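You operate a simulated robot arm through the tools that you are given. There is no shell and no other tool. Be economical: measure what you need, move in short steps, check, and stop when the job is done.

The job below is to be done with a simulated robot arm. You get a single attempt, and the scene is never put back.

TASK
Set one black eyelet in the middle hole of the red strap.
Fine: it lies on the brown tray; the black cup in the cup holder, strap flat in the yellow slide, then slide to 2, then one press of the blue lever; leave cup, strap and slide so.

It is judged by the outcome, as a careful person would: the job done as asked, and still so three seconds after it is handed in. It fails if anything else is knocked over, pushed out of place, dropped, spilled or broken.

THE ROBOT
A 7-joint arm with a two-finger parallel gripper, fixed in place. Base frame: the origin is at the foot of the arm, x ahead of it, y to its left, z up; the work surface is at about z = 860. Units: mm, degrees, N and s.
With the tool pointing down near the work surface it reaches from about 240 to 680 mm from the base axis. Its first joint turns from -66.0 to 66.0 degrees. Payload 2.4 kg.
Tool frame: the origin (TCP) lies between the finger pads and is the grasp point; the fingertips stand 30 mm ahead of it; z points along the fingers, y is the line along which they close. Largest opening 94 mm; finger width 28, thickness 10; the body of the gripper, 50 by 96 mm, starts 55 mm behind the TCP.
Orientation is that of the tool frame in the base frame, as [roll, pitch, yaw] about the fixed x, y, z axes, in that order (R = Rz(yaw) Ry(pitch) Rx(roll)). With the fingers straight down and closing along the base's y, the tool's x points along the base's -x, its y along +y and its z along -z.

THE INTERFACE
- The arm moves only by the tool servo_tool. Its argument "series" is a list of rows, each an object (a shift or turn left out is 0, a gripper value left out holds the last) with "delta_pos": the shift along the base's x, y, z in units of 300 mm (1.0 is 300 mm), a list of three; "delta_rot": the turn, a rotation vector about the base's x, y, z in units of 120 degrees (1.0 is 120 degrees), a list of three; "gripper": the closure in counts, from 0 (fully open) to 255 (shut). In form: [{"delta_pos": [dx, dy, dz], "delta_rot": [ax, ay, az], "gripper": gripper}, ...]. A call has 1 to 8 rows; each row is the pose to reach, as a shift and turn from the pose commanded when the call began. A call with a number of a shift or a turn outside -1 to 1 is refused whole. Each row takes 0.2 s and may step no farther than 50 mm and 8.6 degrees from the row before; otherwise, or with a gripper value out of range, the whole call is refused. Where a pose cannot be reached the arm comes as near as it can. A force on the tool above 40 N (or 10 N above the force at the start of the call, whichever is more), or a blocked arm, ends the call early, and 0.2 s more pass. The fingers move at their own pace (about 153 mm/s each) and stop on an object; they squeeze with about 23 N. The grip force told is the motor's: it shows also when the fingers shut on nothing. Time passes only in rows, and 0.2 s behind the last, so rows that repeat a pose let the fingers close. It gives the time, the measured TCP pose, the force on the tool (base axes), the opening and the grip force at its end, in the units of the frame above (readings bear some noise).
- Cameras (640 x 400 px; columns grow to the right, rows downward): "scene" is fixed at [49.9, 482, 1454.4]; the picture's right is [-0.63, -0.78, 0.00], its down [-0.38, 0.31, -0.87] and it looks along [0.68, -0.55, -0.48] (base axes); focal length 331 px, centre (320, 200). "wrist" rides on the gripper at [76, 14, -102] in the tool frame; the picture's right is [-0.18, 0.98, 0.00], its down [-0.75, -0.14, -0.64] and it looks along [-0.63, -0.12, 0.77] (tool axes); focal length 243 px, centre (320, 200). There is no depth. A picture from a camera that has moved, and an enlarged one, comes with that camera's place and axes in the base frame and with its lens.
- camera(camera): a new picture of that camera. It takes no simulated time.
- inspect(camera, box): a new picture of the part [left, top, right, bottom] of that camera's present view, enlarged. It takes no simulated time.
- hand_in(): hands the job in; it is judged then, once.

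Go step by step. Nothing tells you positions but the pictures and the camera data: compare them with the known pose of the tool, close in by small moves and look again before you grip or let go. The budget is 120 turns and 64 pictures, counting those below and the enlarged ones. Unless the task says otherwise, let go and move clear before handing in, and close with one line.

The tools are called after "Emit:" by a JSON object that holds its "op" and its "data". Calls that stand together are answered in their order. servo_tool: Moves the arm, as the interface text tells. Its arguments: {"type":"object","properties":{"series":{"type":"array","items":{"type":"object","properties":{"delta_pos":{"type":"array","items":{"type":"number"}},"delta_rot":{"type":"array","items":{"type":"number"}},"gripper":{"type":"number"}}}}},"required":["series"]} The other tools are called the same way: camera (camera) takes a picture; inspect (camera, box) takes an enlarged picture of a part of a camera's view; hand_in () hands the job in.

At the start:

```text
t: 0.0
tool_pos: [347.8, -38.7, 1271.2]
ee_rot: [180.0, 0.0, 180.0]
force: [-0.9, -0.7, 0.0]
finger_gap: 94.0
grip_force: 0.1
```

scene: 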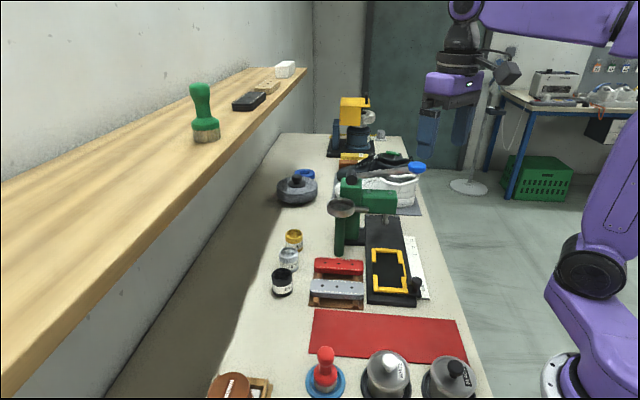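
wrist: 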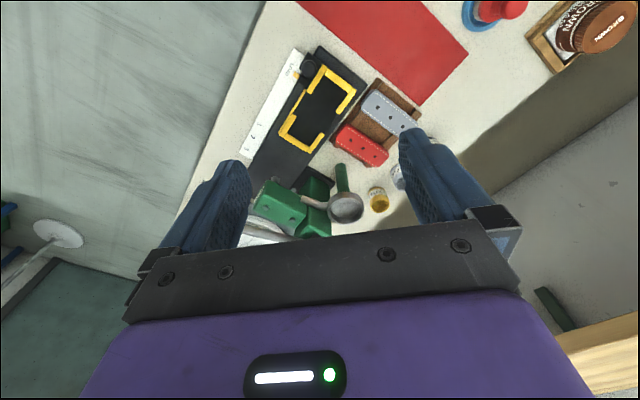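

I see the green eyelet press with a black base and yellow slide, a brown tray with a red and a grey strap, and three small cups. I'll enlarge those areas first.

Emit:
{"op": "inspect", "data": {"camera": "scene", "box": [250, 160, 450, 320]}}

Emit:
{"op": "inspect", "data": {"camera": "wrist", "box": [230, 40, 430, 240]}}

```text
2.50 times, centred on (350, 240) of scene
camera zoom: at [49.9, 482.0, 1454.4], right [-0.63, -0.78, 0.0], down [-0.38, 0.31, -0.87], along [0.68, -0.55, -0.48], focal length 828 px, centre (245, 100)
```

zoom: 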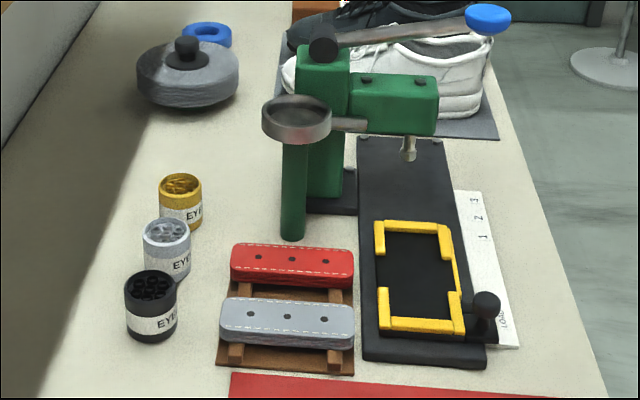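

```text
2.00 times, centred on (330, 140) of wrist
camera zoom: at [271.7, -26.3, 1373.3], right [0.18, 0.98, 0.0], down [0.75, -0.14, 0.64], along [0.63, -0.12, -0.77], focal length 485 px, centre (300, 320)
```

zoom: 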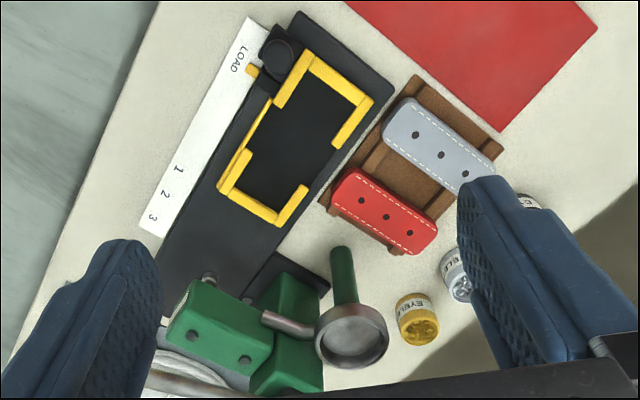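

The red strap looks to be at about (546, 20, 893) with its long axis diagonal, and the black cup at about (591, 165). The dish-shaped holder is near (602, -35, 1008), and the slide is at LOAD near (459, -83). I'll move in closer, staying below the shelf, for a better look.

Emit:
{"op": "servo_tool", "data": {"series": [{"delta_pos": [0.09, 0.066, -0.1]}, {"delta_pos": [0.18, 0.132, -0.2]}, {"delta_pos": [0.27, 0.198, -0.3]}, {"delta_pos": [0.36, 0.264, -0.4]}, {"delta_pos": [0.44, 0.33, -0.5]}]}}

Emit:
{"op": "camera", "data": {"camera": "scene"}}

Emit:
{"op": "camera", "data": {"camera": "wrist"}}

```text
t: 1.2
tool_pos: [482.3, 57.9, 1122.6]
ee_rot: [179.9, -0.1, 179.8]
force: [0.4, -0.1, 0.6]
finger_gap: 94.0
grip_force: 0.0
```

```text
59 pictures are left
```

scene: 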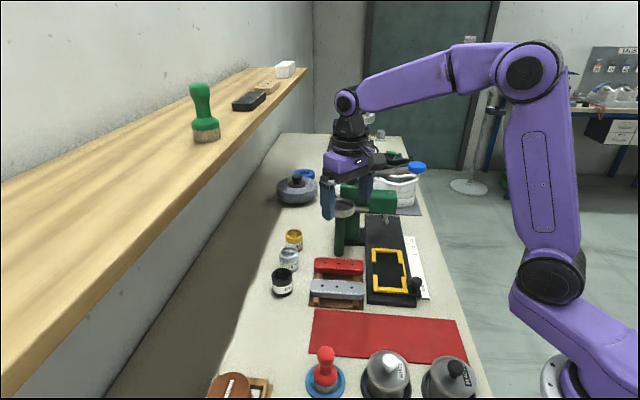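

```text
58 pictures are left
camera wrist: at [406.7, 71.5, 1224.6], right [0.19, 0.98, 0.0], down [0.75, -0.14, 0.64], along [0.63, -0.12, -0.77], focal length 243 px, centre (320, 200)
```

wrist: 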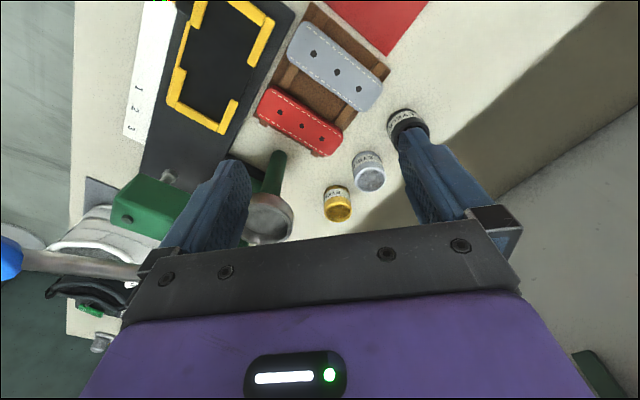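

The wrist joint sits about 200 mm above the tool, so it clears the shelf. Next I'll pin down the black cup with an enlargement.

Emit:
{"op": "inspect", "data": {"camera": "wrist", "box": [230, 60, 470, 210]}}

```text
2.67 times, centred on (350, 135) of wrist
camera zoom: at [406.7, 71.5, 1224.6], right [0.19, 0.98, 0.0], down [0.75, -0.14, 0.64], along [0.63, -0.12, -0.77], focal length 647 px, centre (240, 373)
```

zoom: 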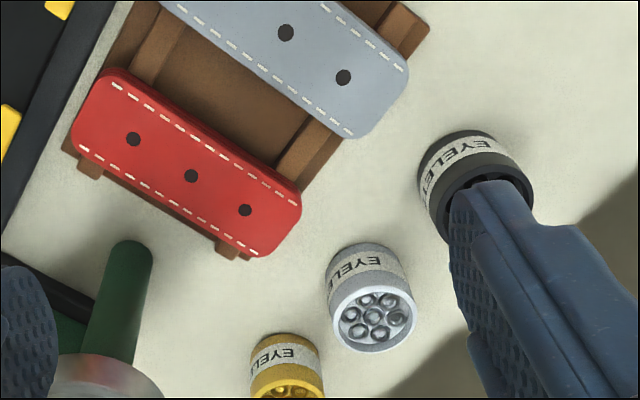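

The black cup's rim centre comes out near (583, 167) with the top at about z = 907. I'll move above it and look again.

Emit:
{"op": "servo_tool", "data": {"series": [{"delta_pos": [0.067, 0.073, -0.1]}, {"delta_pos": [0.134, 0.146, -0.2]}, {"delta_pos": [0.2, 0.22, -0.3]}, {"delta_pos": [0.27, 0.29, -0.4]}, {"delta_pos": [0.336, 0.363, -0.5]}, {"delta_pos": [0.336, 0.363, -0.5]}]}}

Emit:
{"op": "camera", "data": {"camera": "wrist"}}

Emit:
{"op": "camera", "data": {"camera": "scene"}}

```text
t: 2.6
tool_pos: [578.8, 169.8, 972.0]
ee_rot: [-180.0, 0.1, 180.0]
force: [0.2, 0.0, -0.4]
finger_gap: 94.0
grip_force: 0.2
```

```text
56 pictures are left
camera wrist: at [502.4, 183.2, 1073.1], right [0.18, 0.98, 0.0], down [0.75, -0.14, 0.64], along [0.63, -0.12, -0.77], focal length 243 px, centre (320, 200)
```

wrist: 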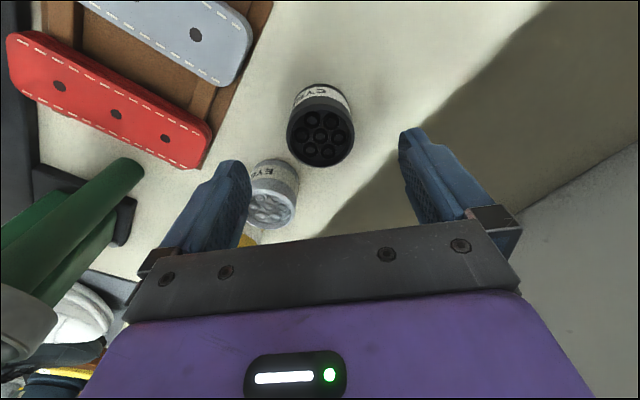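

```text
55 pictures are left
```

scene: 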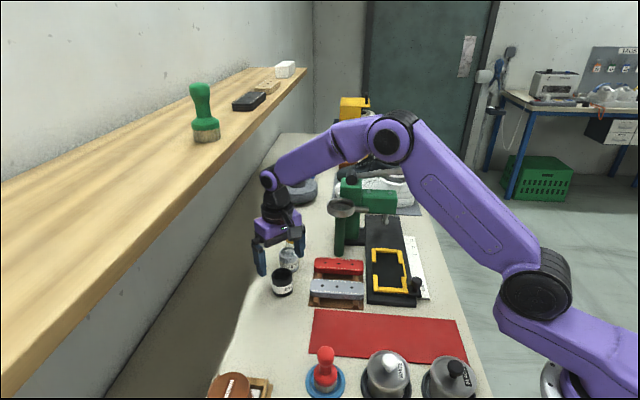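

The cup sits almost exactly under the tool, with its rim about 47 mm wide. I'll descend until the fingertips are about 20 mm below the rim, then close.

Emit:
{"op": "servo_tool", "data": {"series": [{"delta_pos": [-0.006, 0, -0.06]}, {"delta_pos": [-0.008, 0, -0.12]}, {"delta_pos": [-0.008, 0, -0.183]}, {"delta_pos": [-0.008, 0, -0.183]}]}}

Emit:
{"op": "camera", "data": {"camera": "wrist"}}

Emit:
{"op": "inspect", "data": {"camera": "scene", "box": [230, 200, 350, 320]}}

```text
t: 3.6
tool_pos: [576.5, 168.7, 914.1]
ee_rot: [-180.0, -0.1, 179.9]
force: [-0.4, -0.4, -0.8]
finger_gap: 93.9
grip_force: 0.1
```

```text
54 pictures are left
camera wrist: at [501.0, 181.8, 1017.5], right [0.18, 0.98, 0.0], down [0.75, -0.14, 0.64], along [0.63, -0.12, -0.77], focal length 243 px, centre (320, 200)
```

wrist: 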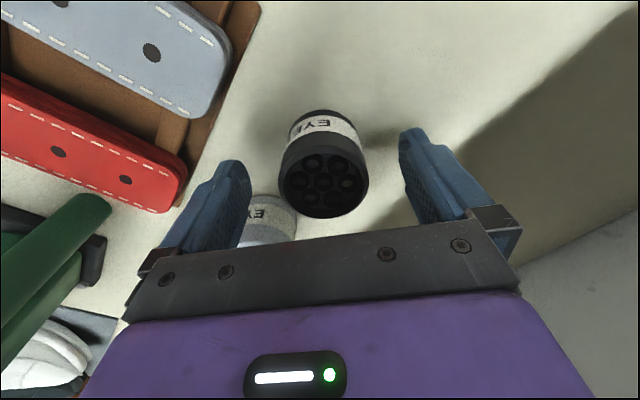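

```text
3.33 times, centred on (290, 260) of scene
camera zoom: at [50.0, 482.0, 1454.4], right [-0.63, -0.78, 0.0], down [-0.38, 0.31, -0.87], along [0.68, -0.55, -0.48], focal length 1104 px, centre (420, 0)
```

zoom: 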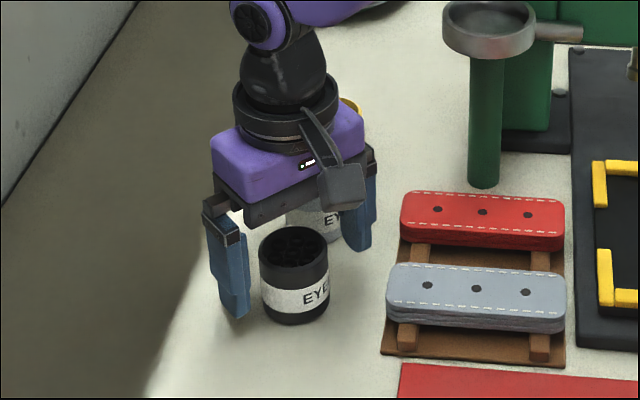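

The cup is between the fingers and about 3 mm further ahead than the tool. I'll correct that and close.

Emit:
{"op": "servo_tool", "data": {"series": [{"delta_pos": [0.01, 0.002, 0.003], "gripper": 0}, {"delta_pos": [0.01, 0.002, 0.003], "gripper": 255}, {"delta_pos": [0.01, 0.002, 0.003], "gripper": 255}, {"delta_pos": [0.01, 0.002, 0.003], "gripper": 255}]}}

Emit:
{"op": "camera", "data": {"camera": "wrist"}}

```text
t: 4.6
tool_pos: [579.7, 168.4, 917.8]
ee_rot: [-179.9, 0.0, 180.0]
force: [-0.3, 1.1, 0.8]
finger_gap: 49.0
grip_force: 23.2
```

```text
52 pictures are left
camera wrist: at [504.1, 182.2, 1019.1], right [0.18, 0.98, 0.0], down [0.75, -0.14, 0.64], along [0.63, -0.12, -0.77], focal length 243 px, centre (320, 200)
```

wrist: 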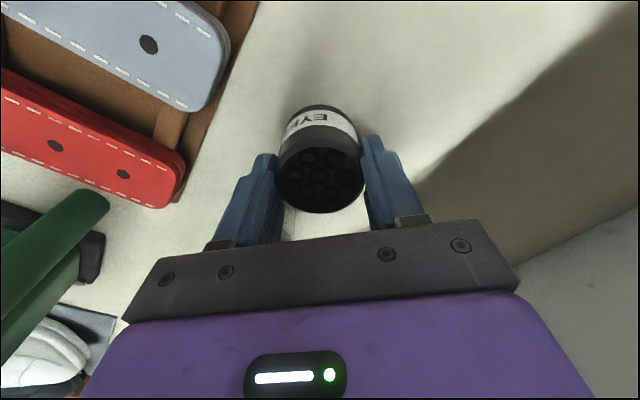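

The cup is gripped at a 49 mm opening. I'll lift it gently and move towards the holder, staying well above it.

Emit:
{"op": "servo_tool", "data": {"series": [{"delta_pos": [0, 0, 0.07]}, {"delta_pos": [0, 0, 0.17]}, {"delta_pos": [-0.01, -0.02, 0.28]}, {"delta_pos": [-0.04, -0.08, 0.38]}, {"delta_pos": [-0.08, -0.16, 0.48]}, {"delta_pos": [-0.11, -0.25, 0.56]}, {"delta_pos": [-0.13, -0.34, 0.61]}, {"delta_pos": [-0.13, -0.38, 0.61]}]}}

Emit:
{"op": "camera", "data": {"camera": "wrist"}}

Emit:
{"op": "inspect", "data": {"camera": "scene", "box": [290, 130, 450, 270]}}

```text
t: 6.4
tool_pos: [541.5, 56.3, 1101.1]
ee_rot: [-179.9, 0.0, 180.0]
force: [0.4, 0.4, -1.8]
finger_gap: 49.2
grip_force: 23.5
```

```text
51 pictures are left
camera wrist: at [465.6, 68.7, 1202.5], right [0.18, 0.98, 0.0], down [0.75, -0.14, 0.64], along [0.63, -0.12, -0.77], focal length 243 px, centre (320, 200)
```

wrist: 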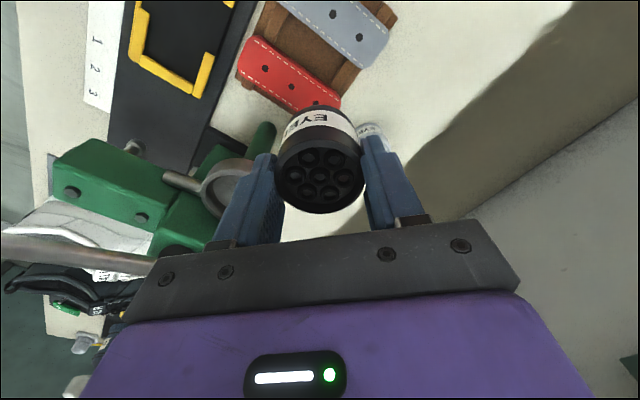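

```text
2.86 times, centred on (370, 200) of scene
camera zoom: at [50.0, 482.0, 1454.4], right [-0.63, -0.78, 0.0], down [-0.38, 0.31, -0.87], along [0.68, -0.55, -0.48], focal length 946 px, centre (177, 200)
```

zoom: 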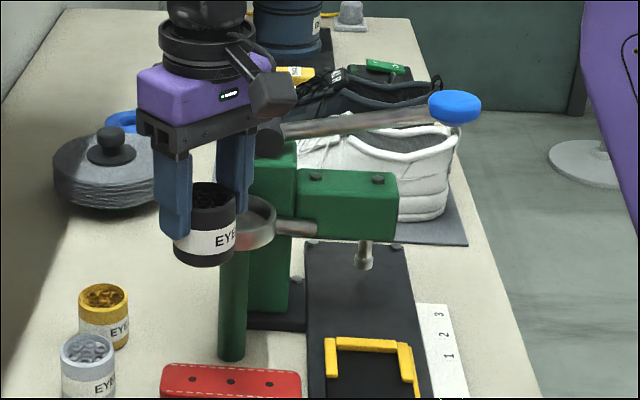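

The holder dish is to the right and ahead, near (597, -39), and the lever pivot is well behind it. I'll rise a little, move above the dish and check.

Emit:
{"op": "servo_tool", "data": {"series": [{"delta_pos": [0.02, -0.04, 0.05]}, {"delta_pos": [0.06, -0.11, 0.08]}, {"delta_pos": [0.1, -0.19, 0.08]}, {"delta_pos": [0.15, -0.27, 0.08]}, {"delta_pos": [0.183, -0.317, 0.08]}, {"delta_pos": [0.183, -0.317, 0.08]}]}}

Emit:
{"op": "camera", "data": {"camera": "wrist"}}

Emit:
{"op": "inspect", "data": {"camera": "scene", "box": [290, 130, 450, 270]}}

```text
t: 7.8
tool_pos: [596.8, -38.5, 1123.9]
ee_rot: [180.0, 0.1, -180.0]
force: [0.7, 0.6, -0.9]
finger_gap: 49.0
grip_force: 23.2
```

```text
49 pictures are left
camera wrist: at [520.4, -25.5, 1225.4], right [0.18, 0.98, 0.0], down [0.75, -0.14, 0.64], along [0.63, -0.12, -0.77], focal length 243 px, centre (320, 200)
```

wrist: 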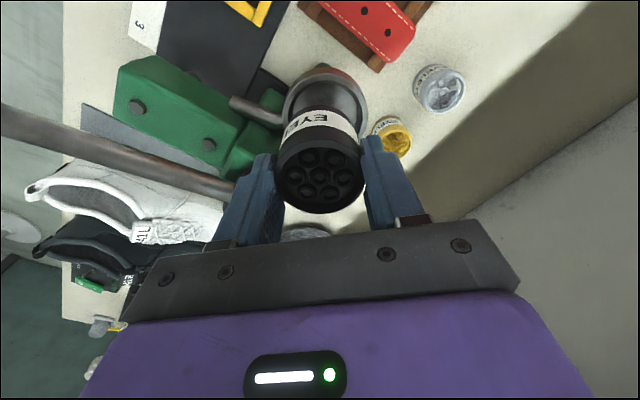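

```text
2.86 times, centred on (370, 200) of scene
camera zoom: at [50.0, 482.0, 1454.4], right [-0.63, -0.78, 0.0], down [-0.38, 0.31, -0.87], along [0.68, -0.55, -0.48], focal length 946 px, centre (177, 200)
```

zoom: 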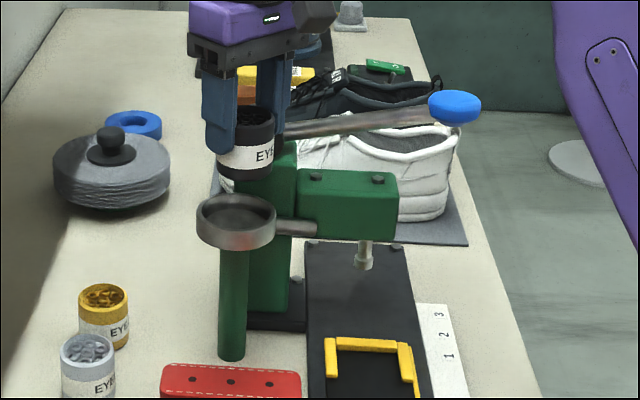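

The scene ray to the cup matches the tool pose exactly, so the camera data is good. I'll enlarge the dish in the wrist view to fix its depth.

Emit:
{"op": "inspect", "data": {"camera": "wrist", "box": [220, 50, 420, 220]}}

Emit:
{"op": "inspect", "data": {"camera": "scene", "box": [320, 160, 380, 220]}}

```text
2.35 times, centred on (320, 135) of wrist
camera zoom: at [520.4, -25.5, 1225.4], right [0.18, 0.98, 0.0], down [0.75, -0.14, 0.64], along [0.63, -0.12, -0.77], focal length 571 px, centre (320, 353)
```

zoom: 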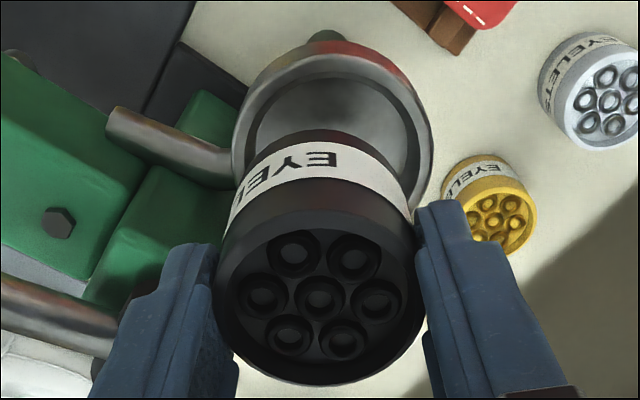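

```text
6.67 times, centred on (350, 190) of scene
camera zoom: at [50.0, 482.0, 1454.4], right [-0.63, -0.78, 0.0], down [-0.38, 0.31, -0.87], along [0.68, -0.55, -0.48], focal length 2208 px, centre (120, 267)
```

zoom: 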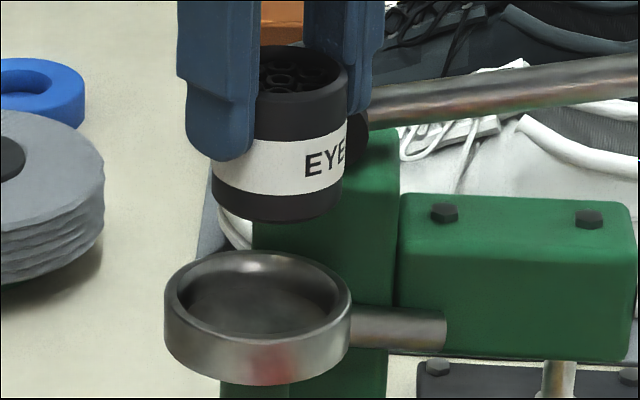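

My estimate for the dish centre is (599, -35.5) with its rim near z = 1025, and its inside is about 60 mm wide. I'll shift slightly, lower until the cup is just above the rim, and check from both cameras.

Emit:
{"op": "servo_tool", "data": {"series": [{"delta_pos": [0.007, 0.01, -0.04]}, {"delta_pos": [0.007, 0.01, -0.083]}, {"delta_pos": [0.007, 0.01, -0.083]}]}}

Emit:
{"op": "inspect", "data": {"camera": "wrist", "box": [220, 50, 420, 220]}}

Emit:
{"op": "inspect", "data": {"camera": "scene", "box": [320, 160, 380, 220]}}

```text
t: 8.6
tool_pos: [600.0, -36.7, 1098.5]
ee_rot: [180.0, -0.1, -180.0]
force: [0.5, -0.3, -1.2]
finger_gap: 48.9
grip_force: 22.9
```

```text
2.35 times, centred on (320, 135) of wrist
camera zoom: at [522.4, -23.9, 1201.0], right [0.18, 0.98, 0.0], down [0.75, -0.14, 0.64], along [0.63, -0.12, -0.77], focal length 571 px, centre (320, 353)
```

zoom: 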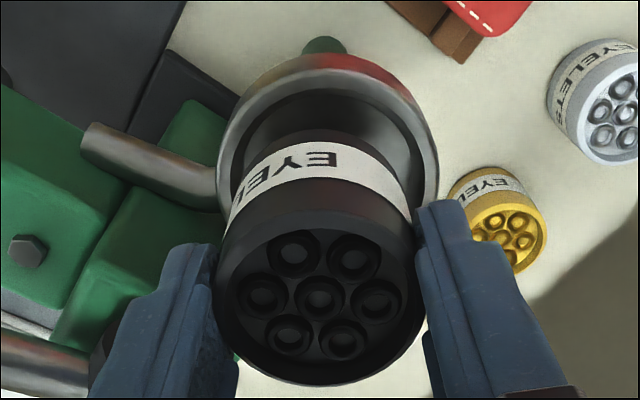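

```text
6.67 times, centred on (350, 190) of scene
camera zoom: at [50.0, 482.0, 1454.4], right [-0.63, -0.78, 0.0], down [-0.38, 0.31, -0.87], along [0.68, -0.55, -0.48], focal length 2208 px, centre (120, 267)
```

zoom: 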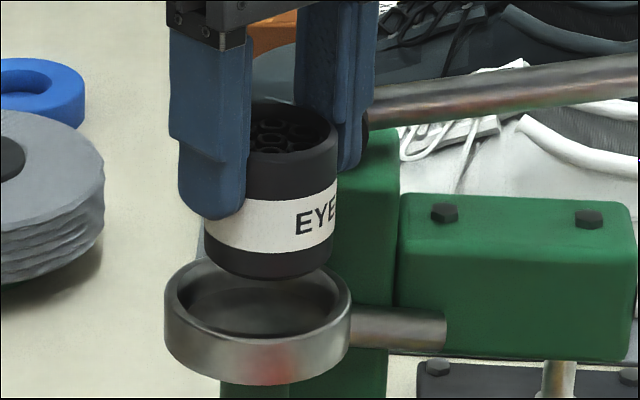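

The scene view shows the cup about 4 mm right of the dish centre. I'll shift (+2, +2.7), lower 14 mm, and look again before going in.

Emit:
{"op": "servo_tool", "data": {"series": [{"delta_pos": [0.007, 0.009, -0.02]}, {"delta_pos": [0.007, 0.009, -0.047]}, {"delta_pos": [0.007, 0.009, -0.047]}]}}

Emit:
{"op": "inspect", "data": {"camera": "wrist", "box": [220, 50, 420, 220]}}

Emit:
{"op": "inspect", "data": {"camera": "scene", "box": [320, 160, 380, 220]}}

```text
t: 9.4
tool_pos: [601.1, -34.9, 1084.7]
ee_rot: [-179.9, 0.0, 180.0]
force: [-0.3, -0.1, -1.0]
finger_gap: 48.9
grip_force: 23.2
```

```text
2.35 times, centred on (320, 135) of wrist
camera zoom: at [525.2, -21.5, 1186.8], right [0.18, 0.98, 0.0], down [0.75, -0.14, 0.64], along [0.63, -0.12, -0.77], focal length 571 px, centre (320, 353)
```

zoom: 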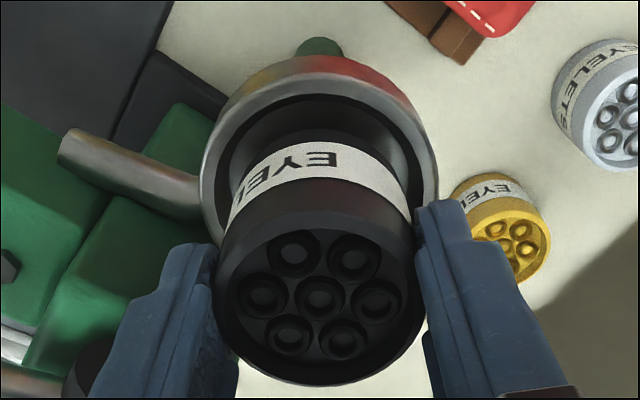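

```text
6.67 times, centred on (350, 190) of scene
camera zoom: at [50.0, 482.0, 1454.4], right [-0.63, -0.78, 0.0], down [-0.38, 0.31, -0.87], along [0.68, -0.55, -0.48], focal length 2208 px, centre (120, 267)
```

zoom: 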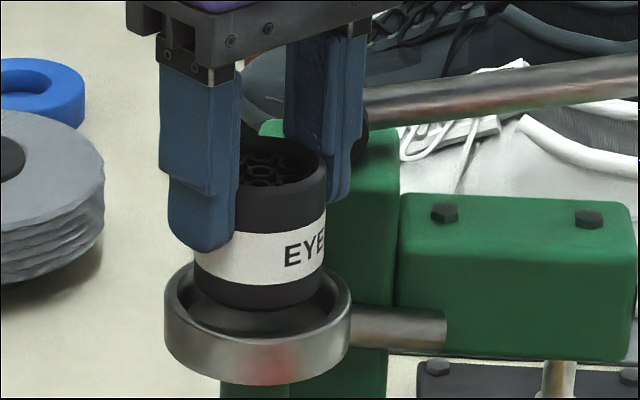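

The cup is centred laterally in both views but looks about 4 mm too far from the camera. I'll shift back about 3 mm, lower another 6 mm and check.

Emit:
{"op": "servo_tool", "data": {"series": [{"delta_pos": [-0.008, 0.004, 0]}, {"delta_pos": [-0.01, 0.005, -0.02]}, {"delta_pos": [-0.01, 0.005, -0.02]}]}}

Emit:
{"op": "inspect", "data": {"camera": "wrist", "box": [220, 50, 420, 220]}}

Emit:
{"op": "inspect", "data": {"camera": "scene", "box": [320, 160, 380, 220]}}

```text
t: 10.2
tool_pos: [599.2, -32.4, 1079.1]
ee_rot: [180.0, 0.0, 179.9]
force: [0.5, 0.1, -1.5]
finger_gap: 48.9
grip_force: 23.1
```

```text
2.35 times, centred on (320, 135) of wrist
camera zoom: at [522.6, -19.9, 1181.2], right [0.18, 0.98, 0.0], down [0.75, -0.14, 0.64], along [0.63, -0.12, -0.77], focal length 571 px, centre (320, 353)
```

zoom: 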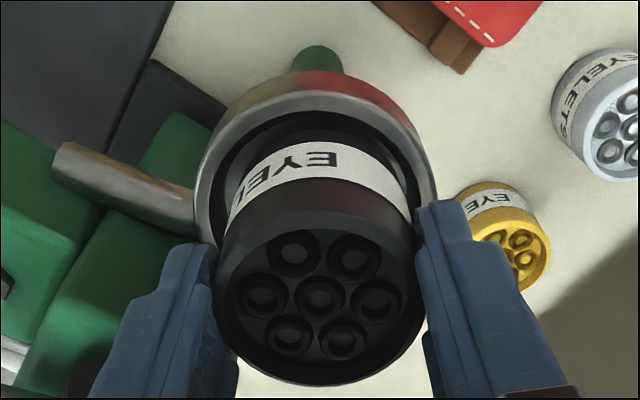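

```text
6.67 times, centred on (350, 190) of scene
camera zoom: at [50.0, 482.0, 1454.4], right [-0.63, -0.78, 0.0], down [-0.38, 0.31, -0.87], along [0.68, -0.55, -0.48], focal length 2208 px, centre (120, 267)
```

zoom: 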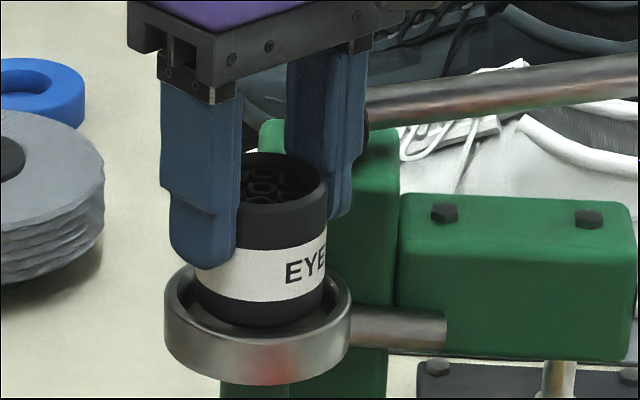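

The cup is now entering the dish with clearance all round. I'll lower in small steps and watch the force.

Emit:
{"op": "servo_tool", "data": {"series": [{"delta_pos": [0.003, -0.002, -0.012]}, {"delta_pos": [0.003, -0.002, -0.024]}, {"delta_pos": [0.003, -0.002, -0.024]}]}}

Emit:
{"op": "inspect", "data": {"camera": "wrist", "box": [220, 50, 420, 220]}}

Emit:
{"op": "inspect", "data": {"camera": "scene", "box": [320, 160, 380, 220]}}

```text
t: 11.0
tool_pos: [599.2, -33.7, 1071.5]
ee_rot: [-180.0, 0.0, -179.9]
force: [-0.1, -0.6, -1.5]
finger_gap: 48.9
grip_force: 22.9
```

```text
2.35 times, centred on (320, 135) of wrist
camera zoom: at [522.5, -20.3, 1173.2], right [0.18, 0.98, 0.0], down [0.75, -0.14, 0.64], along [0.63, -0.12, -0.77], focal length 571 px, centre (320, 353)
```

zoom: 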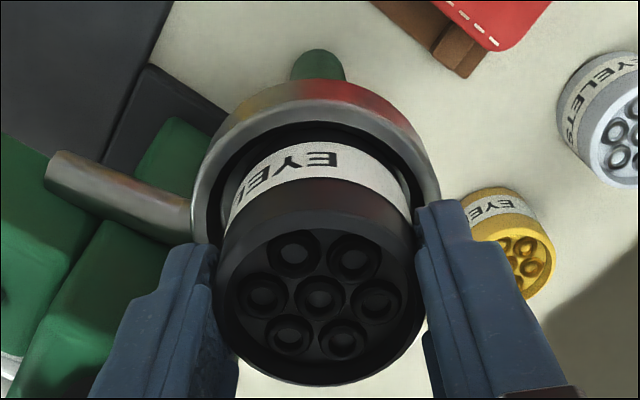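

```text
6.67 times, centred on (350, 190) of scene
camera zoom: at [50.0, 482.0, 1454.4], right [-0.63, -0.78, 0.0], down [-0.38, 0.31, -0.87], along [0.68, -0.55, -0.48], focal length 2208 px, centre (120, 267)
```

zoom: 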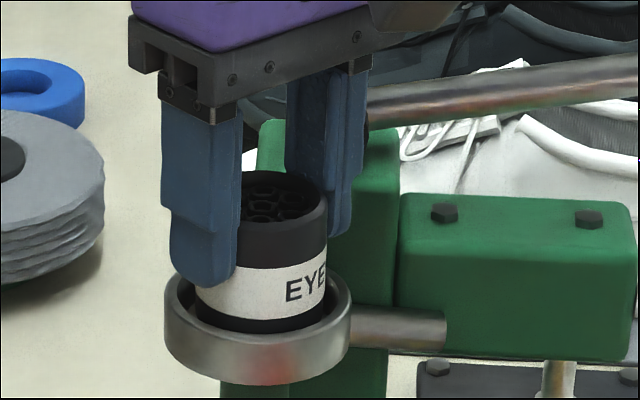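

The cup is inside the dish wall and force is still free. I'll continue down a few millimetres.

Emit:
{"op": "servo_tool", "data": {"series": [{"delta_pos": [0, 0, -0.008]}, {"delta_pos": [0, 0, -0.016]}, {"delta_pos": [0, 0, -0.016]}]}}

Emit:
{"op": "servo_tool", "data": {"series": [{"delta_pos": [0, 0, -0.006]}, {"delta_pos": [0, 0, -0.012]}, {"delta_pos": [0, 0, -0.012]}]}}

Emit:
{"op": "inspect", "data": {"camera": "scene", "box": [320, 160, 380, 220]}}

```text
t: 11.8
tool_pos: [598.2, -34.9, 1067.6]
ee_rot: [179.9, 0.1, 180.0]
force: [0.2, -0.5, -0.9]
finger_gap: 49.0
grip_force: 22.7
```

```text
t: 12.6
tool_pos: [599.2, -35.0, 1065.2]
ee_rot: [180.0, 0.4, -180.0]
force: [-4.4, 0.4, 18.4]
finger_gap: 49.0
grip_force: 22.8
```

```text
6.67 times, centred on (350, 190) of scene
camera zoom: at [49.4, 482.1, 1454.4], right [-0.63, -0.78, 0.0], down [-0.38, 0.31, -0.87], along [0.68, -0.55, -0.48], focal length 2208 px, centre (120, 267)
```

zoom: 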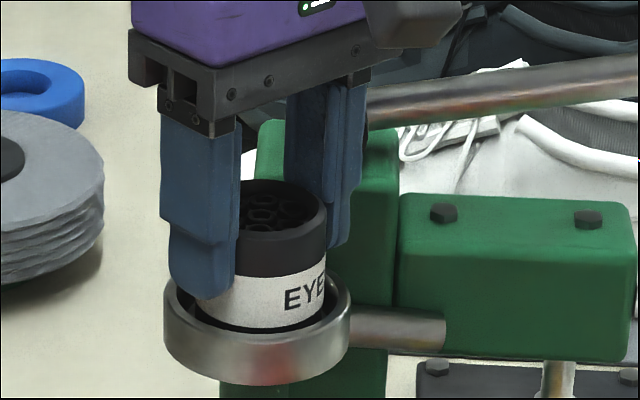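

The cup has touched the dish floor (18 N). I'll ease up a millimetre, open a little and then rise straight up.

Emit:
{"op": "servo_tool", "data": {"series": [{"delta_pos": [0, 0, 0.006]}, {"delta_pos": [0, 0, 0.006]}, {"delta_pos": [0, 0, 0.006], "gripper": 80}, {"delta_pos": [0, 0, 0.006], "gripper": 80}, {"delta_pos": [0, 0, 0.006], "gripper": 80}]}}

Emit:
{"op": "camera", "data": {"camera": "wrist"}}

Emit:
{"op": "inspect", "data": {"camera": "scene", "box": [320, 160, 380, 220]}}

```text
t: 13.8
tool_pos: [598.8, -34.4, 1066.0]
ee_rot: [-179.9, 0.0, 180.0]
force: [-0.2, -0.5, 0.2]
finger_gap: 64.5
grip_force: 0.2
```

```text
36 pictures are left
camera wrist: at [522.8, -21.1, 1167.8], right [0.18, 0.98, 0.0], down [0.75, -0.14, 0.64], along [0.63, -0.12, -0.77], focal length 243 px, centre (320, 200)
```

wrist: 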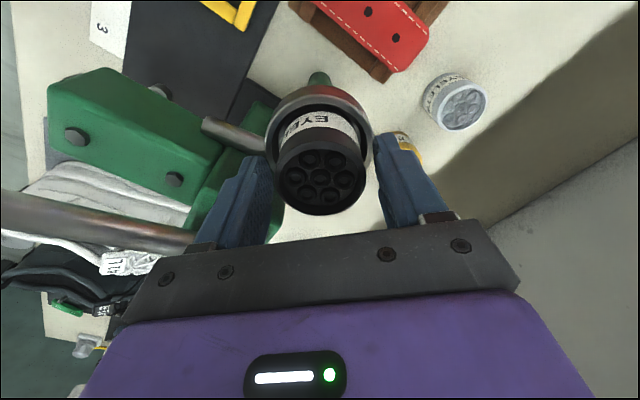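

```text
6.67 times, centred on (350, 190) of scene
camera zoom: at [49.9, 482.0, 1454.4], right [-0.63, -0.78, 0.0], down [-0.38, 0.31, -0.87], along [0.68, -0.55, -0.48], focal length 2208 px, centre (120, 267)
```

zoom: 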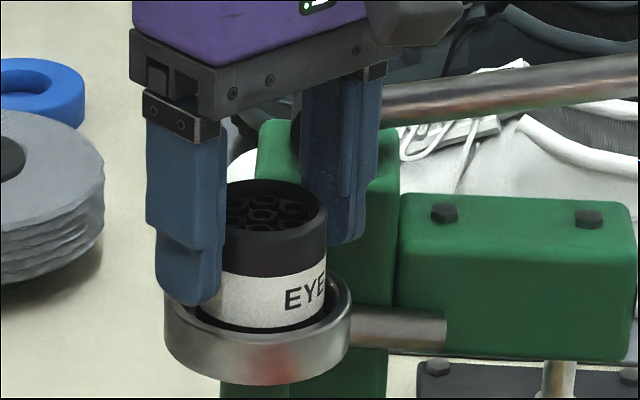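

The cup is seated in the holder and free of the fingers. I'll rise straight up, move over the strap, and turn 45° so the fingers close across its width.

Emit:
{"op": "servo_tool", "data": {"series": [{"delta_pos": [0, 0, 0.08], "gripper": 80}, {"delta_pos": [0, 0, 0.2], "gripper": 80}, {"delta_pos": [-0.07, 0.07, 0.24], "delta_rot": [0, 0, 0.07], "gripper": 0}, {"delta_pos": [-0.13, 0.13, 0.2], "delta_rot": [0, 0, 0.135], "gripper": 0}, {"delta_pos": [-0.19, 0.187, 0.12], "delta_rot": [0, 0, 0.2], "gripper": 0}, {"delta_pos": [-0.19, 0.187, 0.02], "delta_rot": [0, 0, 0.265], "gripper": 0}, {"delta_pos": [-0.19, 0.187, -0.1], "delta_rot": [0, 0, 0.33], "gripper": 0}, {"delta_pos": [-0.19, 0.187, -0.2], "delta_rot": [0, 0, 0.375], "gripper": 0}]}}

Emit:
{"op": "camera", "data": {"camera": "wrist"}}

Emit:
{"op": "camera", "data": {"camera": "scene"}}

```text
t: 15.3
tool_pos: [544.1, 21.6, 1063.4]
ee_rot: [-179.1, 0.9, -144.7]
force: [-10.2, 0.2, 14.4]
finger_gap: 90.6
grip_force: 0.1
stopped in row 7: the force on the tool passed its limit (the readings are from after the stop); the commanded pose is now the measured one
```

```text
34 pictures are left
camera wrist: at [471.3, -10.9, 1163.7], right [-0.42, 0.91, -0.01], down [0.68, 0.32, 0.66], along [0.6, 0.26, -0.75], focal length 243 px, centre (320, 200)
```

wrist: 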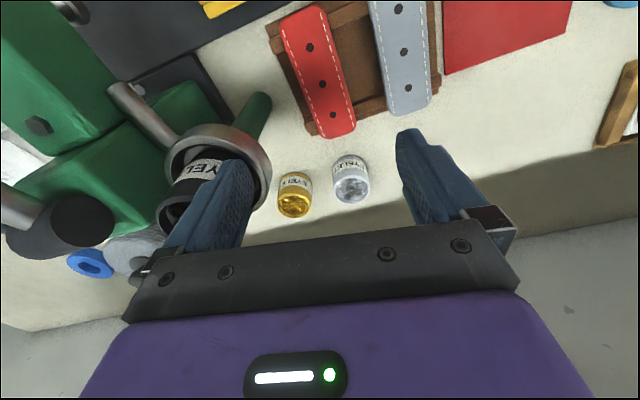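

```text
33 pictures are left
```

scene: 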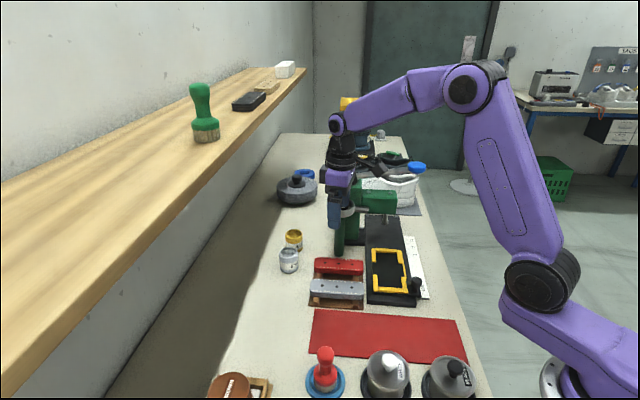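

A finger came down beside the cup and touched it, so the move stopped. I'll look closely before moving.

Emit:
{"op": "inspect", "data": {"camera": "scene", "box": [315, 155, 385, 225]}}

Emit:
{"op": "inspect", "data": {"camera": "wrist", "box": [120, 100, 300, 240]}}

```text
5.71 times, centred on (350, 190) of scene
camera zoom: at [49.3, 482.1, 1454.4], right [-0.63, -0.78, 0.0], down [-0.38, 0.31, -0.87], along [0.68, -0.55, -0.48], focal length 1893 px, centre (149, 257)
```

zoom: 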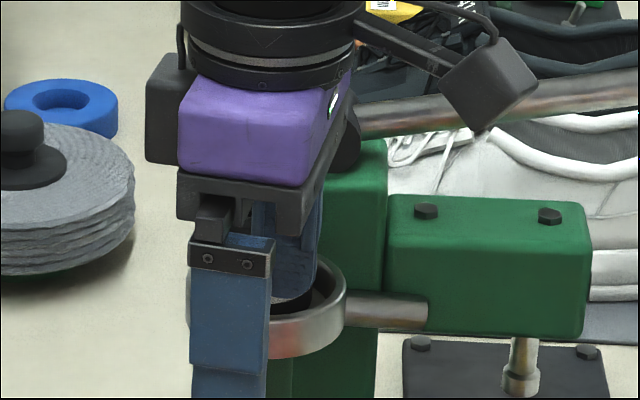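

```text
2.86 times, centred on (210, 170) of wrist
camera zoom: at [471.3, -10.9, 1163.7], right [-0.42, 0.91, -0.01], down [0.68, 0.32, 0.66], along [0.6, 0.26, -0.75], focal length 693 px, centre (634, 286)
```

zoom: 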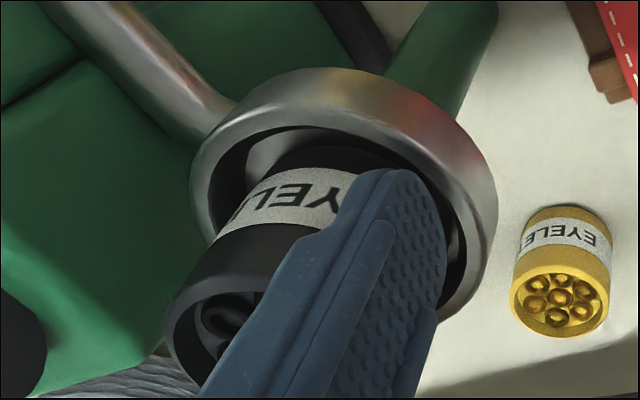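

The finger wedged between the cup and the dish wall, but the cup still looks upright. I'll back straight up slowly, then move well clear.

Emit:
{"op": "servo_tool", "data": {"series": [{"delta_pos": [-0.003, 0.003, 0.03]}, {"delta_pos": [-0.003, 0.003, 0.08]}, {"delta_pos": [-0.003, 0.003, 0.18]}, {"delta_pos": [-0.06, 0.06, 0.27]}, {"delta_pos": [-0.15, 0.15, 0.27]}]}}

Emit:
{"op": "inspect", "data": {"camera": "scene", "box": [290, 150, 430, 310]}}

Emit:
{"op": "camera", "data": {"camera": "wrist"}}

```text
t: 16.5
tool_pos: [503.0, 68.5, 1141.3]
ee_rot: [-179.1, 1.0, -144.7]
force: [0.3, -0.6, -1.2]
finger_gap: 93.8
grip_force: 0.0
```

```text
2.50 times, centred on (360, 230) of scene
camera zoom: at [50.0, 482.0, 1454.4], right [-0.63, -0.78, 0.0], down [-0.38, 0.31, -0.87], along [0.68, -0.55, -0.48], focal length 828 px, centre (220, 125)
```

zoom: 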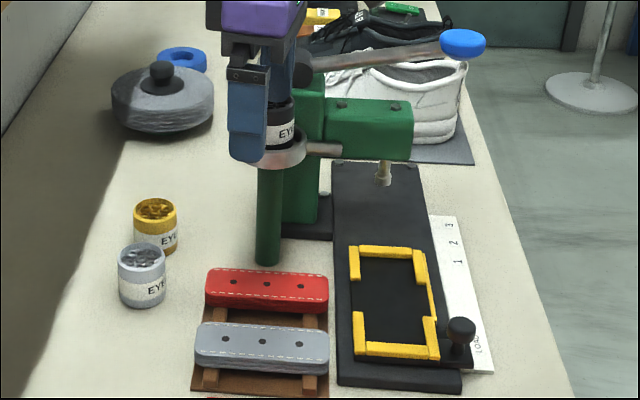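

```text
29 pictures are left
camera wrist: at [429.3, 36.3, 1241.3], right [-0.42, 0.91, -0.01], down [0.68, 0.32, 0.66], along [0.6, 0.26, -0.75], focal length 243 px, centre (320, 200)
```

wrist: 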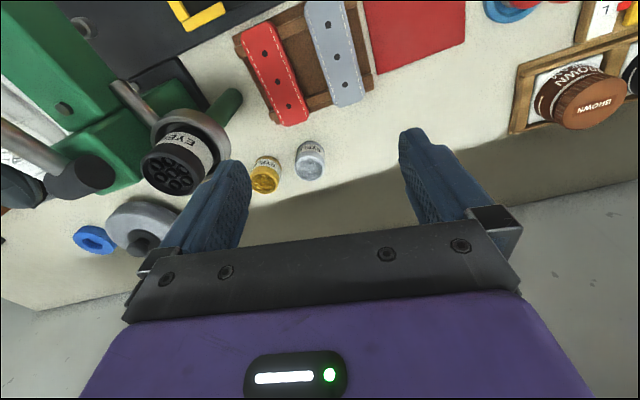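

The cup is still upright in the holder. The dish overhangs close to the strap, so I'll grasp the strap with the gripper tilted 30° along its length, with the body leaning away from the holder. First I'll square up the yaw, then tilt while descending on the grey-strap side.

Emit:
{"op": "servo_tool", "data": {"series": [{"delta_rot": [0.0006, 0.0055, 0.04], "gripper": 38}, {"delta_rot": [0.0012, 0.011, 0.081], "gripper": 38}, {"delta_rot": [0.0012, 0.011, 0.081], "gripper": 38}]}}

Emit:
{"op": "servo_tool", "data": {"series": [{"delta_pos": [0.02, 0.017, -0.14], "delta_rot": [-0.044, 0.044, 0]}, {"delta_pos": [0.04, 0.034, -0.28], "delta_rot": [-0.088, 0.088, 0]}, {"delta_pos": [0.06, 0.05, -0.4], "delta_rot": [-0.132, 0.132, 0]}, {"delta_pos": [0.077, 0.067, -0.52], "delta_rot": [-0.1768, 0.1768, 0]}, {"delta_pos": [0.077, 0.067, -0.617], "delta_rot": [-0.1768, 0.1768, 0]}, {"delta_pos": [0.077, 0.067, -0.617], "delta_rot": [-0.1768, 0.1768, 0]}]}}

Emit:
{"op": "camera", "data": {"camera": "wrist"}}

Emit:
{"op": "camera", "data": {"camera": "scene"}}

```text
t: 17.3
tool_pos: [500.0, 67.1, 1142.1]
ee_rot: [180.0, 0.1, -135.1]
force: [-0.4, -0.2, -0.4]
finger_gap: 79.7
grip_force: 0.0
```

```text
t: 18.7
tool_pos: [524.1, 88.2, 957.0]
ee_rot: [180.0, -29.9, -135.1]
force: [0.1, 0.3, 0.6]
finger_gap: 80.1
grip_force: 0.1
```

```text
28 pictures are left
camera wrist: at [503.2, 86.5, 1083.6], right [-0.58, 0.81, -0.09], down [0.79, 0.59, 0.18], along [0.2, 0.03, -0.98], focal length 243 px, centre (320, 200)
```

wrist: 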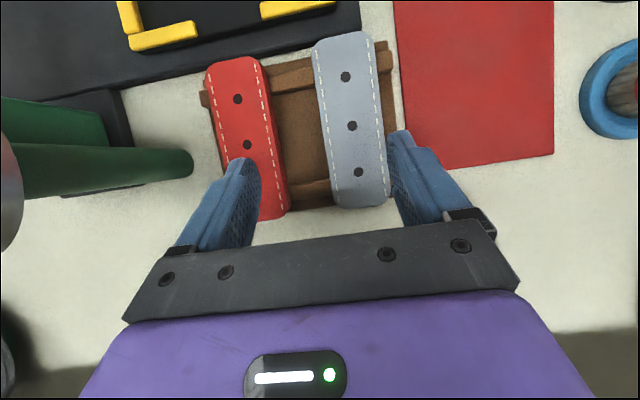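

```text
27 pictures are left
```

scene: 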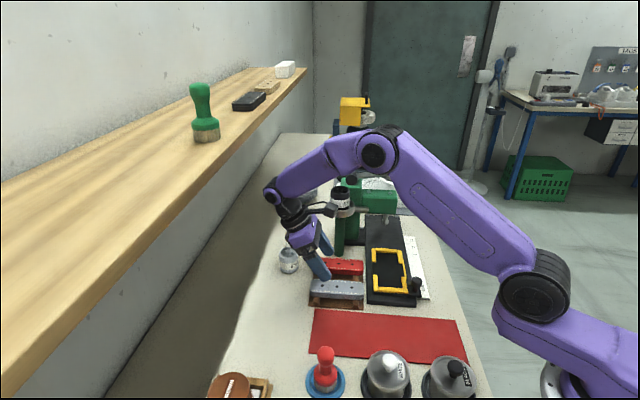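

The red strap's middle hole computes to (541, 20), agreeing with my earlier estimates. I'll translate to the approach line and then advance along the tool axis.

Emit:
{"op": "servo_tool", "data": {"series": [{"delta_pos": [0.075, -0.067, 0]}, {"delta_pos": [0.15, -0.134, -0.003]}, {"delta_pos": [0.15, -0.134, -0.003]}]}}

Emit:
{"op": "camera", "data": {"camera": "wrist"}}

Emit:
{"op": "inspect", "data": {"camera": "scene", "box": [270, 160, 410, 310]}}

```text
t: 19.5
tool_pos: [568.9, 46.7, 956.0]
ee_rot: [179.9, -29.9, -135.1]
force: [0.4, 0.3, -0.3]
finger_gap: 79.8
grip_force: 0.0
```

```text
26 pictures are left
camera wrist: at [548.4, 45.1, 1082.0], right [-0.58, 0.81, -0.09], down [0.79, 0.59, 0.18], along [0.2, 0.03, -0.98], focal length 243 px, centre (320, 200)
```

wrist: 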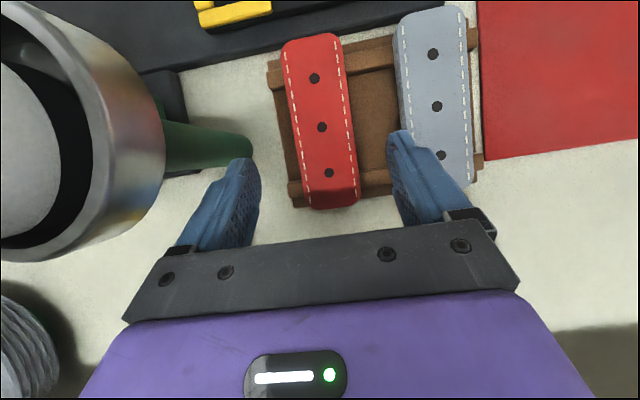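

```text
2.67 times, centred on (340, 235) of scene
camera zoom: at [50.0, 482.0, 1454.4], right [-0.63, -0.78, 0.0], down [-0.38, 0.31, -0.87], along [0.68, -0.55, -0.48], focal length 883 px, centre (267, 107)
```

zoom: 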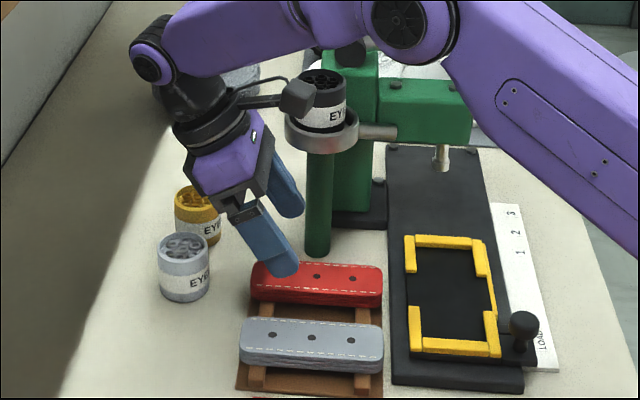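

The fingers straddle the strap symmetrically, and the holder and post are clear. I'll advance along the tool axis, check, then grip.

Emit:
{"op": "servo_tool", "data": {"series": [{"delta_pos": [-0.023, -0.022, -0.058]}, {"delta_pos": [-0.046, -0.044, -0.115]}, {"delta_pos": [-0.07, -0.067, -0.173]}, {"delta_pos": [-0.07, -0.067, -0.173]}]}}

Emit:
{"op": "inspect", "data": {"camera": "scene", "box": [290, 210, 390, 310]}}

```text
t: 20.5
tool_pos: [548.6, 26.0, 903.6]
ee_rot: [180.0, -29.9, -135.1]
force: [-0.7, -0.4, -0.8]
finger_gap: 80.0
grip_force: 0.1
```

```text
4.00 times, centred on (340, 260) of scene
camera zoom: at [50.0, 482.0, 1454.4], right [-0.63, -0.78, 0.0], down [-0.38, 0.31, -0.87], along [0.68, -0.55, -0.48], focal length 1325 px, centre (240, -40)
```

zoom: 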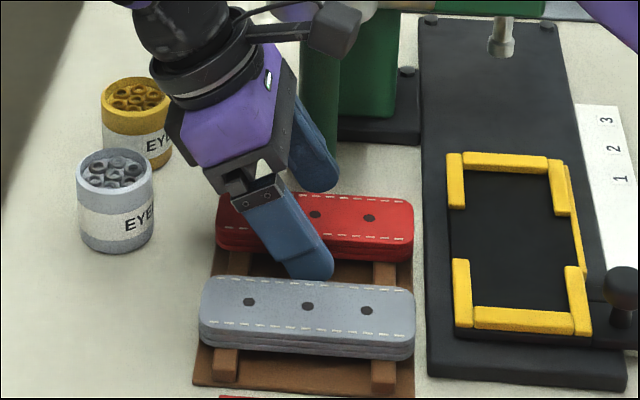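

The near finger is between the two straps and the far one is behind the red strap, with no contact force. I'll close now.

Emit:
{"op": "servo_tool", "data": {"series": [{"gripper": 255}, {"gripper": 255}, {"gripper": 255}]}}

Emit:
{"op": "inspect", "data": {"camera": "wrist", "box": [200, 0, 460, 240]}}

```text
t: 21.3
tool_pos: [547.0, 25.0, 904.1]
ee_rot: [-180.0, -29.9, -135.1]
force: [-0.2, -0.1, 0.0]
finger_gap: 45.1
grip_force: 23.1
```

```text
1.67 times, centred on (330, 120) of wrist
camera zoom: at [527.3, 25.1, 1030.5], right [-0.58, 0.81, -0.09], down [0.79, 0.59, 0.18], along [0.2, 0.03, -0.98], focal length 404 px, centre (303, 333)
```

zoom: 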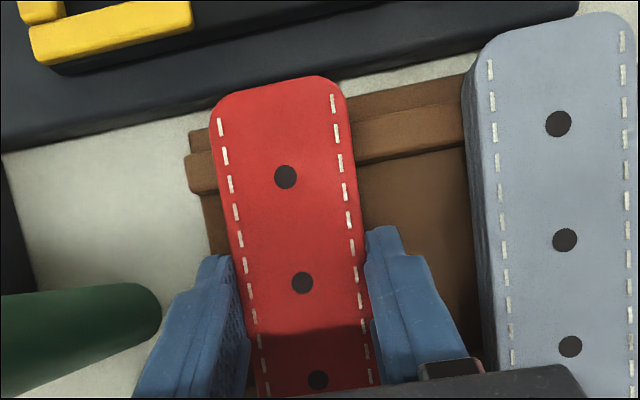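

The strap is gripped with the pads flush at 45 mm. I'll lift along the tool axis, carry it clear of the holder, and start undoing the tilt.

Emit:
{"op": "servo_tool", "data": {"series": [{"delta_pos": [0.012, 0.012, 0.029]}, {"delta_pos": [0.035, 0.035, 0.087]}, {"delta_pos": [0.07, 0.07, 0.173]}, {"delta_pos": [-0.023, 0.163, 0.2]}, {"delta_pos": [-0.117, 0.257, 0.25]}, {"delta_pos": [-0.15, 0.25, 0.33], "delta_rot": [0.044, -0.044, 0]}, {"delta_pos": [-0.18, 0.22, 0.42], "delta_rot": [0.088, -0.088, 0]}, {"delta_pos": [-0.21, 0.19, 0.5], "delta_rot": [0.132, -0.132, 0]}]}}

Emit:
{"op": "servo_tool", "data": {"series": [{"delta_pos": [-0.02, -0.05, 0], "delta_rot": [0.0448, -0.0448, 0]}]}}

Emit:
{"op": "camera", "data": {"camera": "wrist"}}

Emit:
{"op": "camera", "data": {"camera": "scene"}}

```text
t: 23.1
tool_pos: [485.3, 82.7, 1055.0]
ee_rot: [-180.0, -7.4, -135.0]
force: [-0.3, 0.6, -1.0]
finger_gap: 45.5
grip_force: 23.0
```

```text
t: 23.5
tool_pos: [478.1, 68.0, 1054.8]
ee_rot: [180.0, 0.2, -134.9]
force: [-0.1, 0.5, -0.9]
finger_gap: 45.4
grip_force: 23.6
```

```text
22 pictures are left
camera wrist: at [414.4, 23.2, 1156.1], right [-0.56, 0.83, 0.0], down [0.63, 0.43, 0.64], along [0.53, 0.36, -0.76], focal length 243 px, centre (320, 200)
```

wrist: 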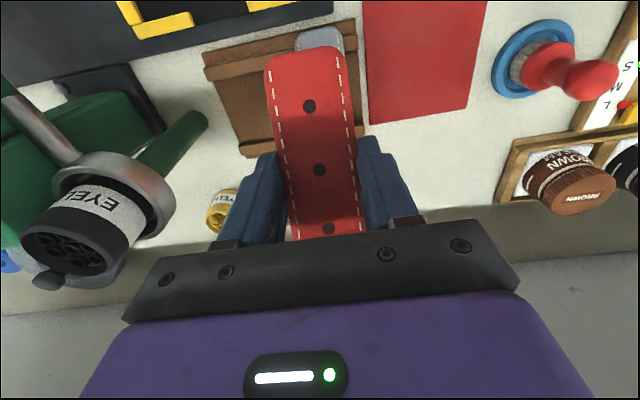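

```text
21 pictures are left
```

scene: 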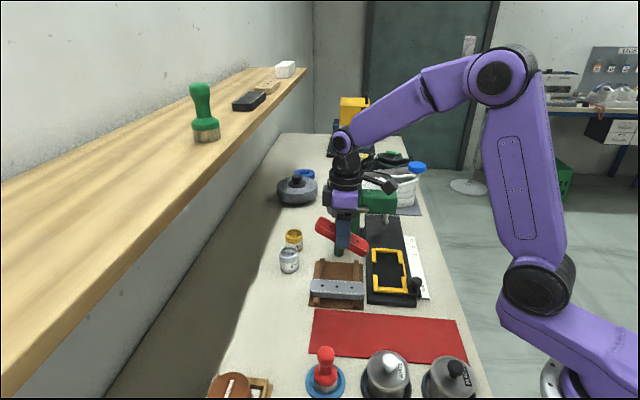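

The strap is held securely, tilted 30° relative to the tool as expected. Turning +90° will let me lay it flat with the gripper leaning away from the press, so I'll turn while moving over open space near the slide.

Emit:
{"op": "servo_tool", "data": {"series": [{"delta_pos": [-0.02, -0.03, 0.02], "delta_rot": [0, 0, 0.07]}, {"delta_pos": [-0.04, -0.06, 0.04], "delta_rot": [0, 0, 0.14]}, {"delta_pos": [-0.06, -0.1, 0.06], "delta_rot": [0, 0, 0.21]}, {"delta_pos": [-0.08, -0.14, 0.08], "delta_rot": [0, 0, 0.28]}, {"delta_pos": [-0.1, -0.18, 0.1], "delta_rot": [0, 0, 0.35]}, {"delta_pos": [-0.12, -0.22, 0.1], "delta_rot": [0, 0, 0.42]}, {"delta_pos": [-0.13, -0.26, 0.1], "delta_rot": [0, 0, 0.49]}, {"delta_pos": [-0.13, -0.28, 0.1], "delta_rot": [0, 0, 0.56]}]}}

Emit:
{"op": "servo_tool", "data": {"series": [{"delta_rot": [0, 0, 0.07]}, {"delta_rot": [0, 0, 0.14]}, {"delta_rot": [0, 0, 0.1893]}, {"delta_rot": [0, 0, 0.1893]}]}}

```text
t: 25.3
tool_pos: [437.9, -16.3, 1085.1]
ee_rot: [179.9, 0.1, -67.7]
force: [0.2, 0.3, -0.2]
finger_gap: 45.0
grip_force: 23.2
```

```text
t: 26.3
tool_pos: [440.4, -15.0, 1085.1]
ee_rot: [180.0, 0.1, -45.1]
force: [0.0, 0.2, -1.3]
finger_gap: 44.8
grip_force: 23.2
```

The turn worked. Now I'll tilt back 30° so the strap is level, and back off along the track to see the slide past the strap.

Emit:
{"op": "servo_tool", "data": {"series": [{"delta_pos": [-0.04, 0.01, -0.05], "delta_rot": [-0.044, -0.044, 0]}, {"delta_pos": [-0.08, 0.02, -0.1], "delta_rot": [-0.088, -0.088, 0]}, {"delta_pos": [-0.12, 0.03, -0.16], "delta_rot": [-0.132, -0.132, 0]}, {"delta_pos": [-0.16, 0.03, -0.22], "delta_rot": [-0.1768, -0.1768, 0]}, {"delta_pos": [-0.193, 0.03, -0.28], "delta_rot": [-0.1768, -0.1768, 0]}, {"delta_pos": [-0.193, 0.03, -0.28], "delta_rot": [-0.1768, -0.1768, 0]}]}}

Emit:
{"op": "camera", "data": {"camera": "wrist"}}

Emit:
{"op": "camera", "data": {"camera": "scene"}}

```text
t: 27.7
tool_pos: [381.2, -6.4, 1000.2]
ee_rot: [-179.9, -29.9, -45.1]
force: [0.5, -0.5, -1.3]
finger_gap: 45.1
grip_force: 23.2
```

```text
20 pictures are left
camera wrist: at [381.9, -27.8, 1126.9], right [-0.81, -0.58, -0.09], down [-0.59, 0.79, 0.18], along [-0.03, 0.2, -0.98], focal length 243 px, centre (320, 200)
```

wrist: 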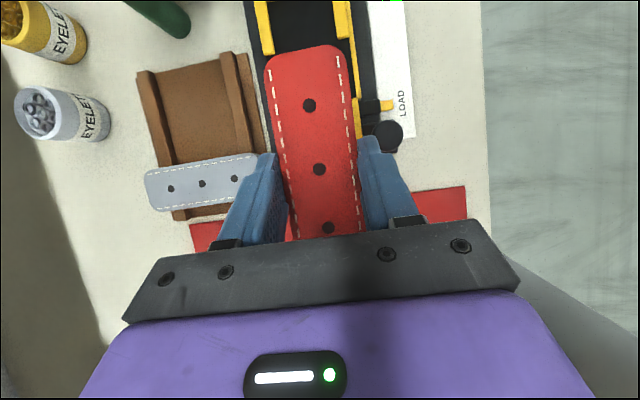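

```text
19 pictures are left
```

scene: 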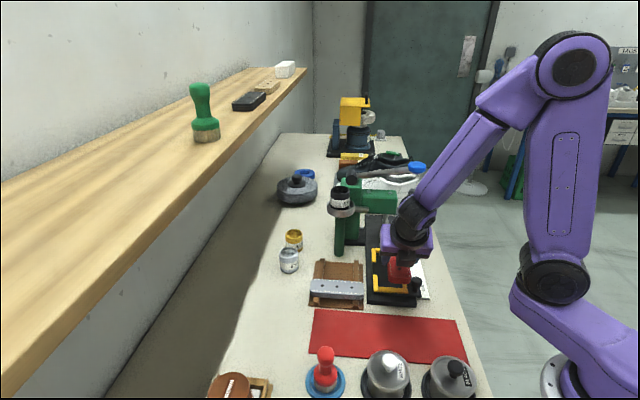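

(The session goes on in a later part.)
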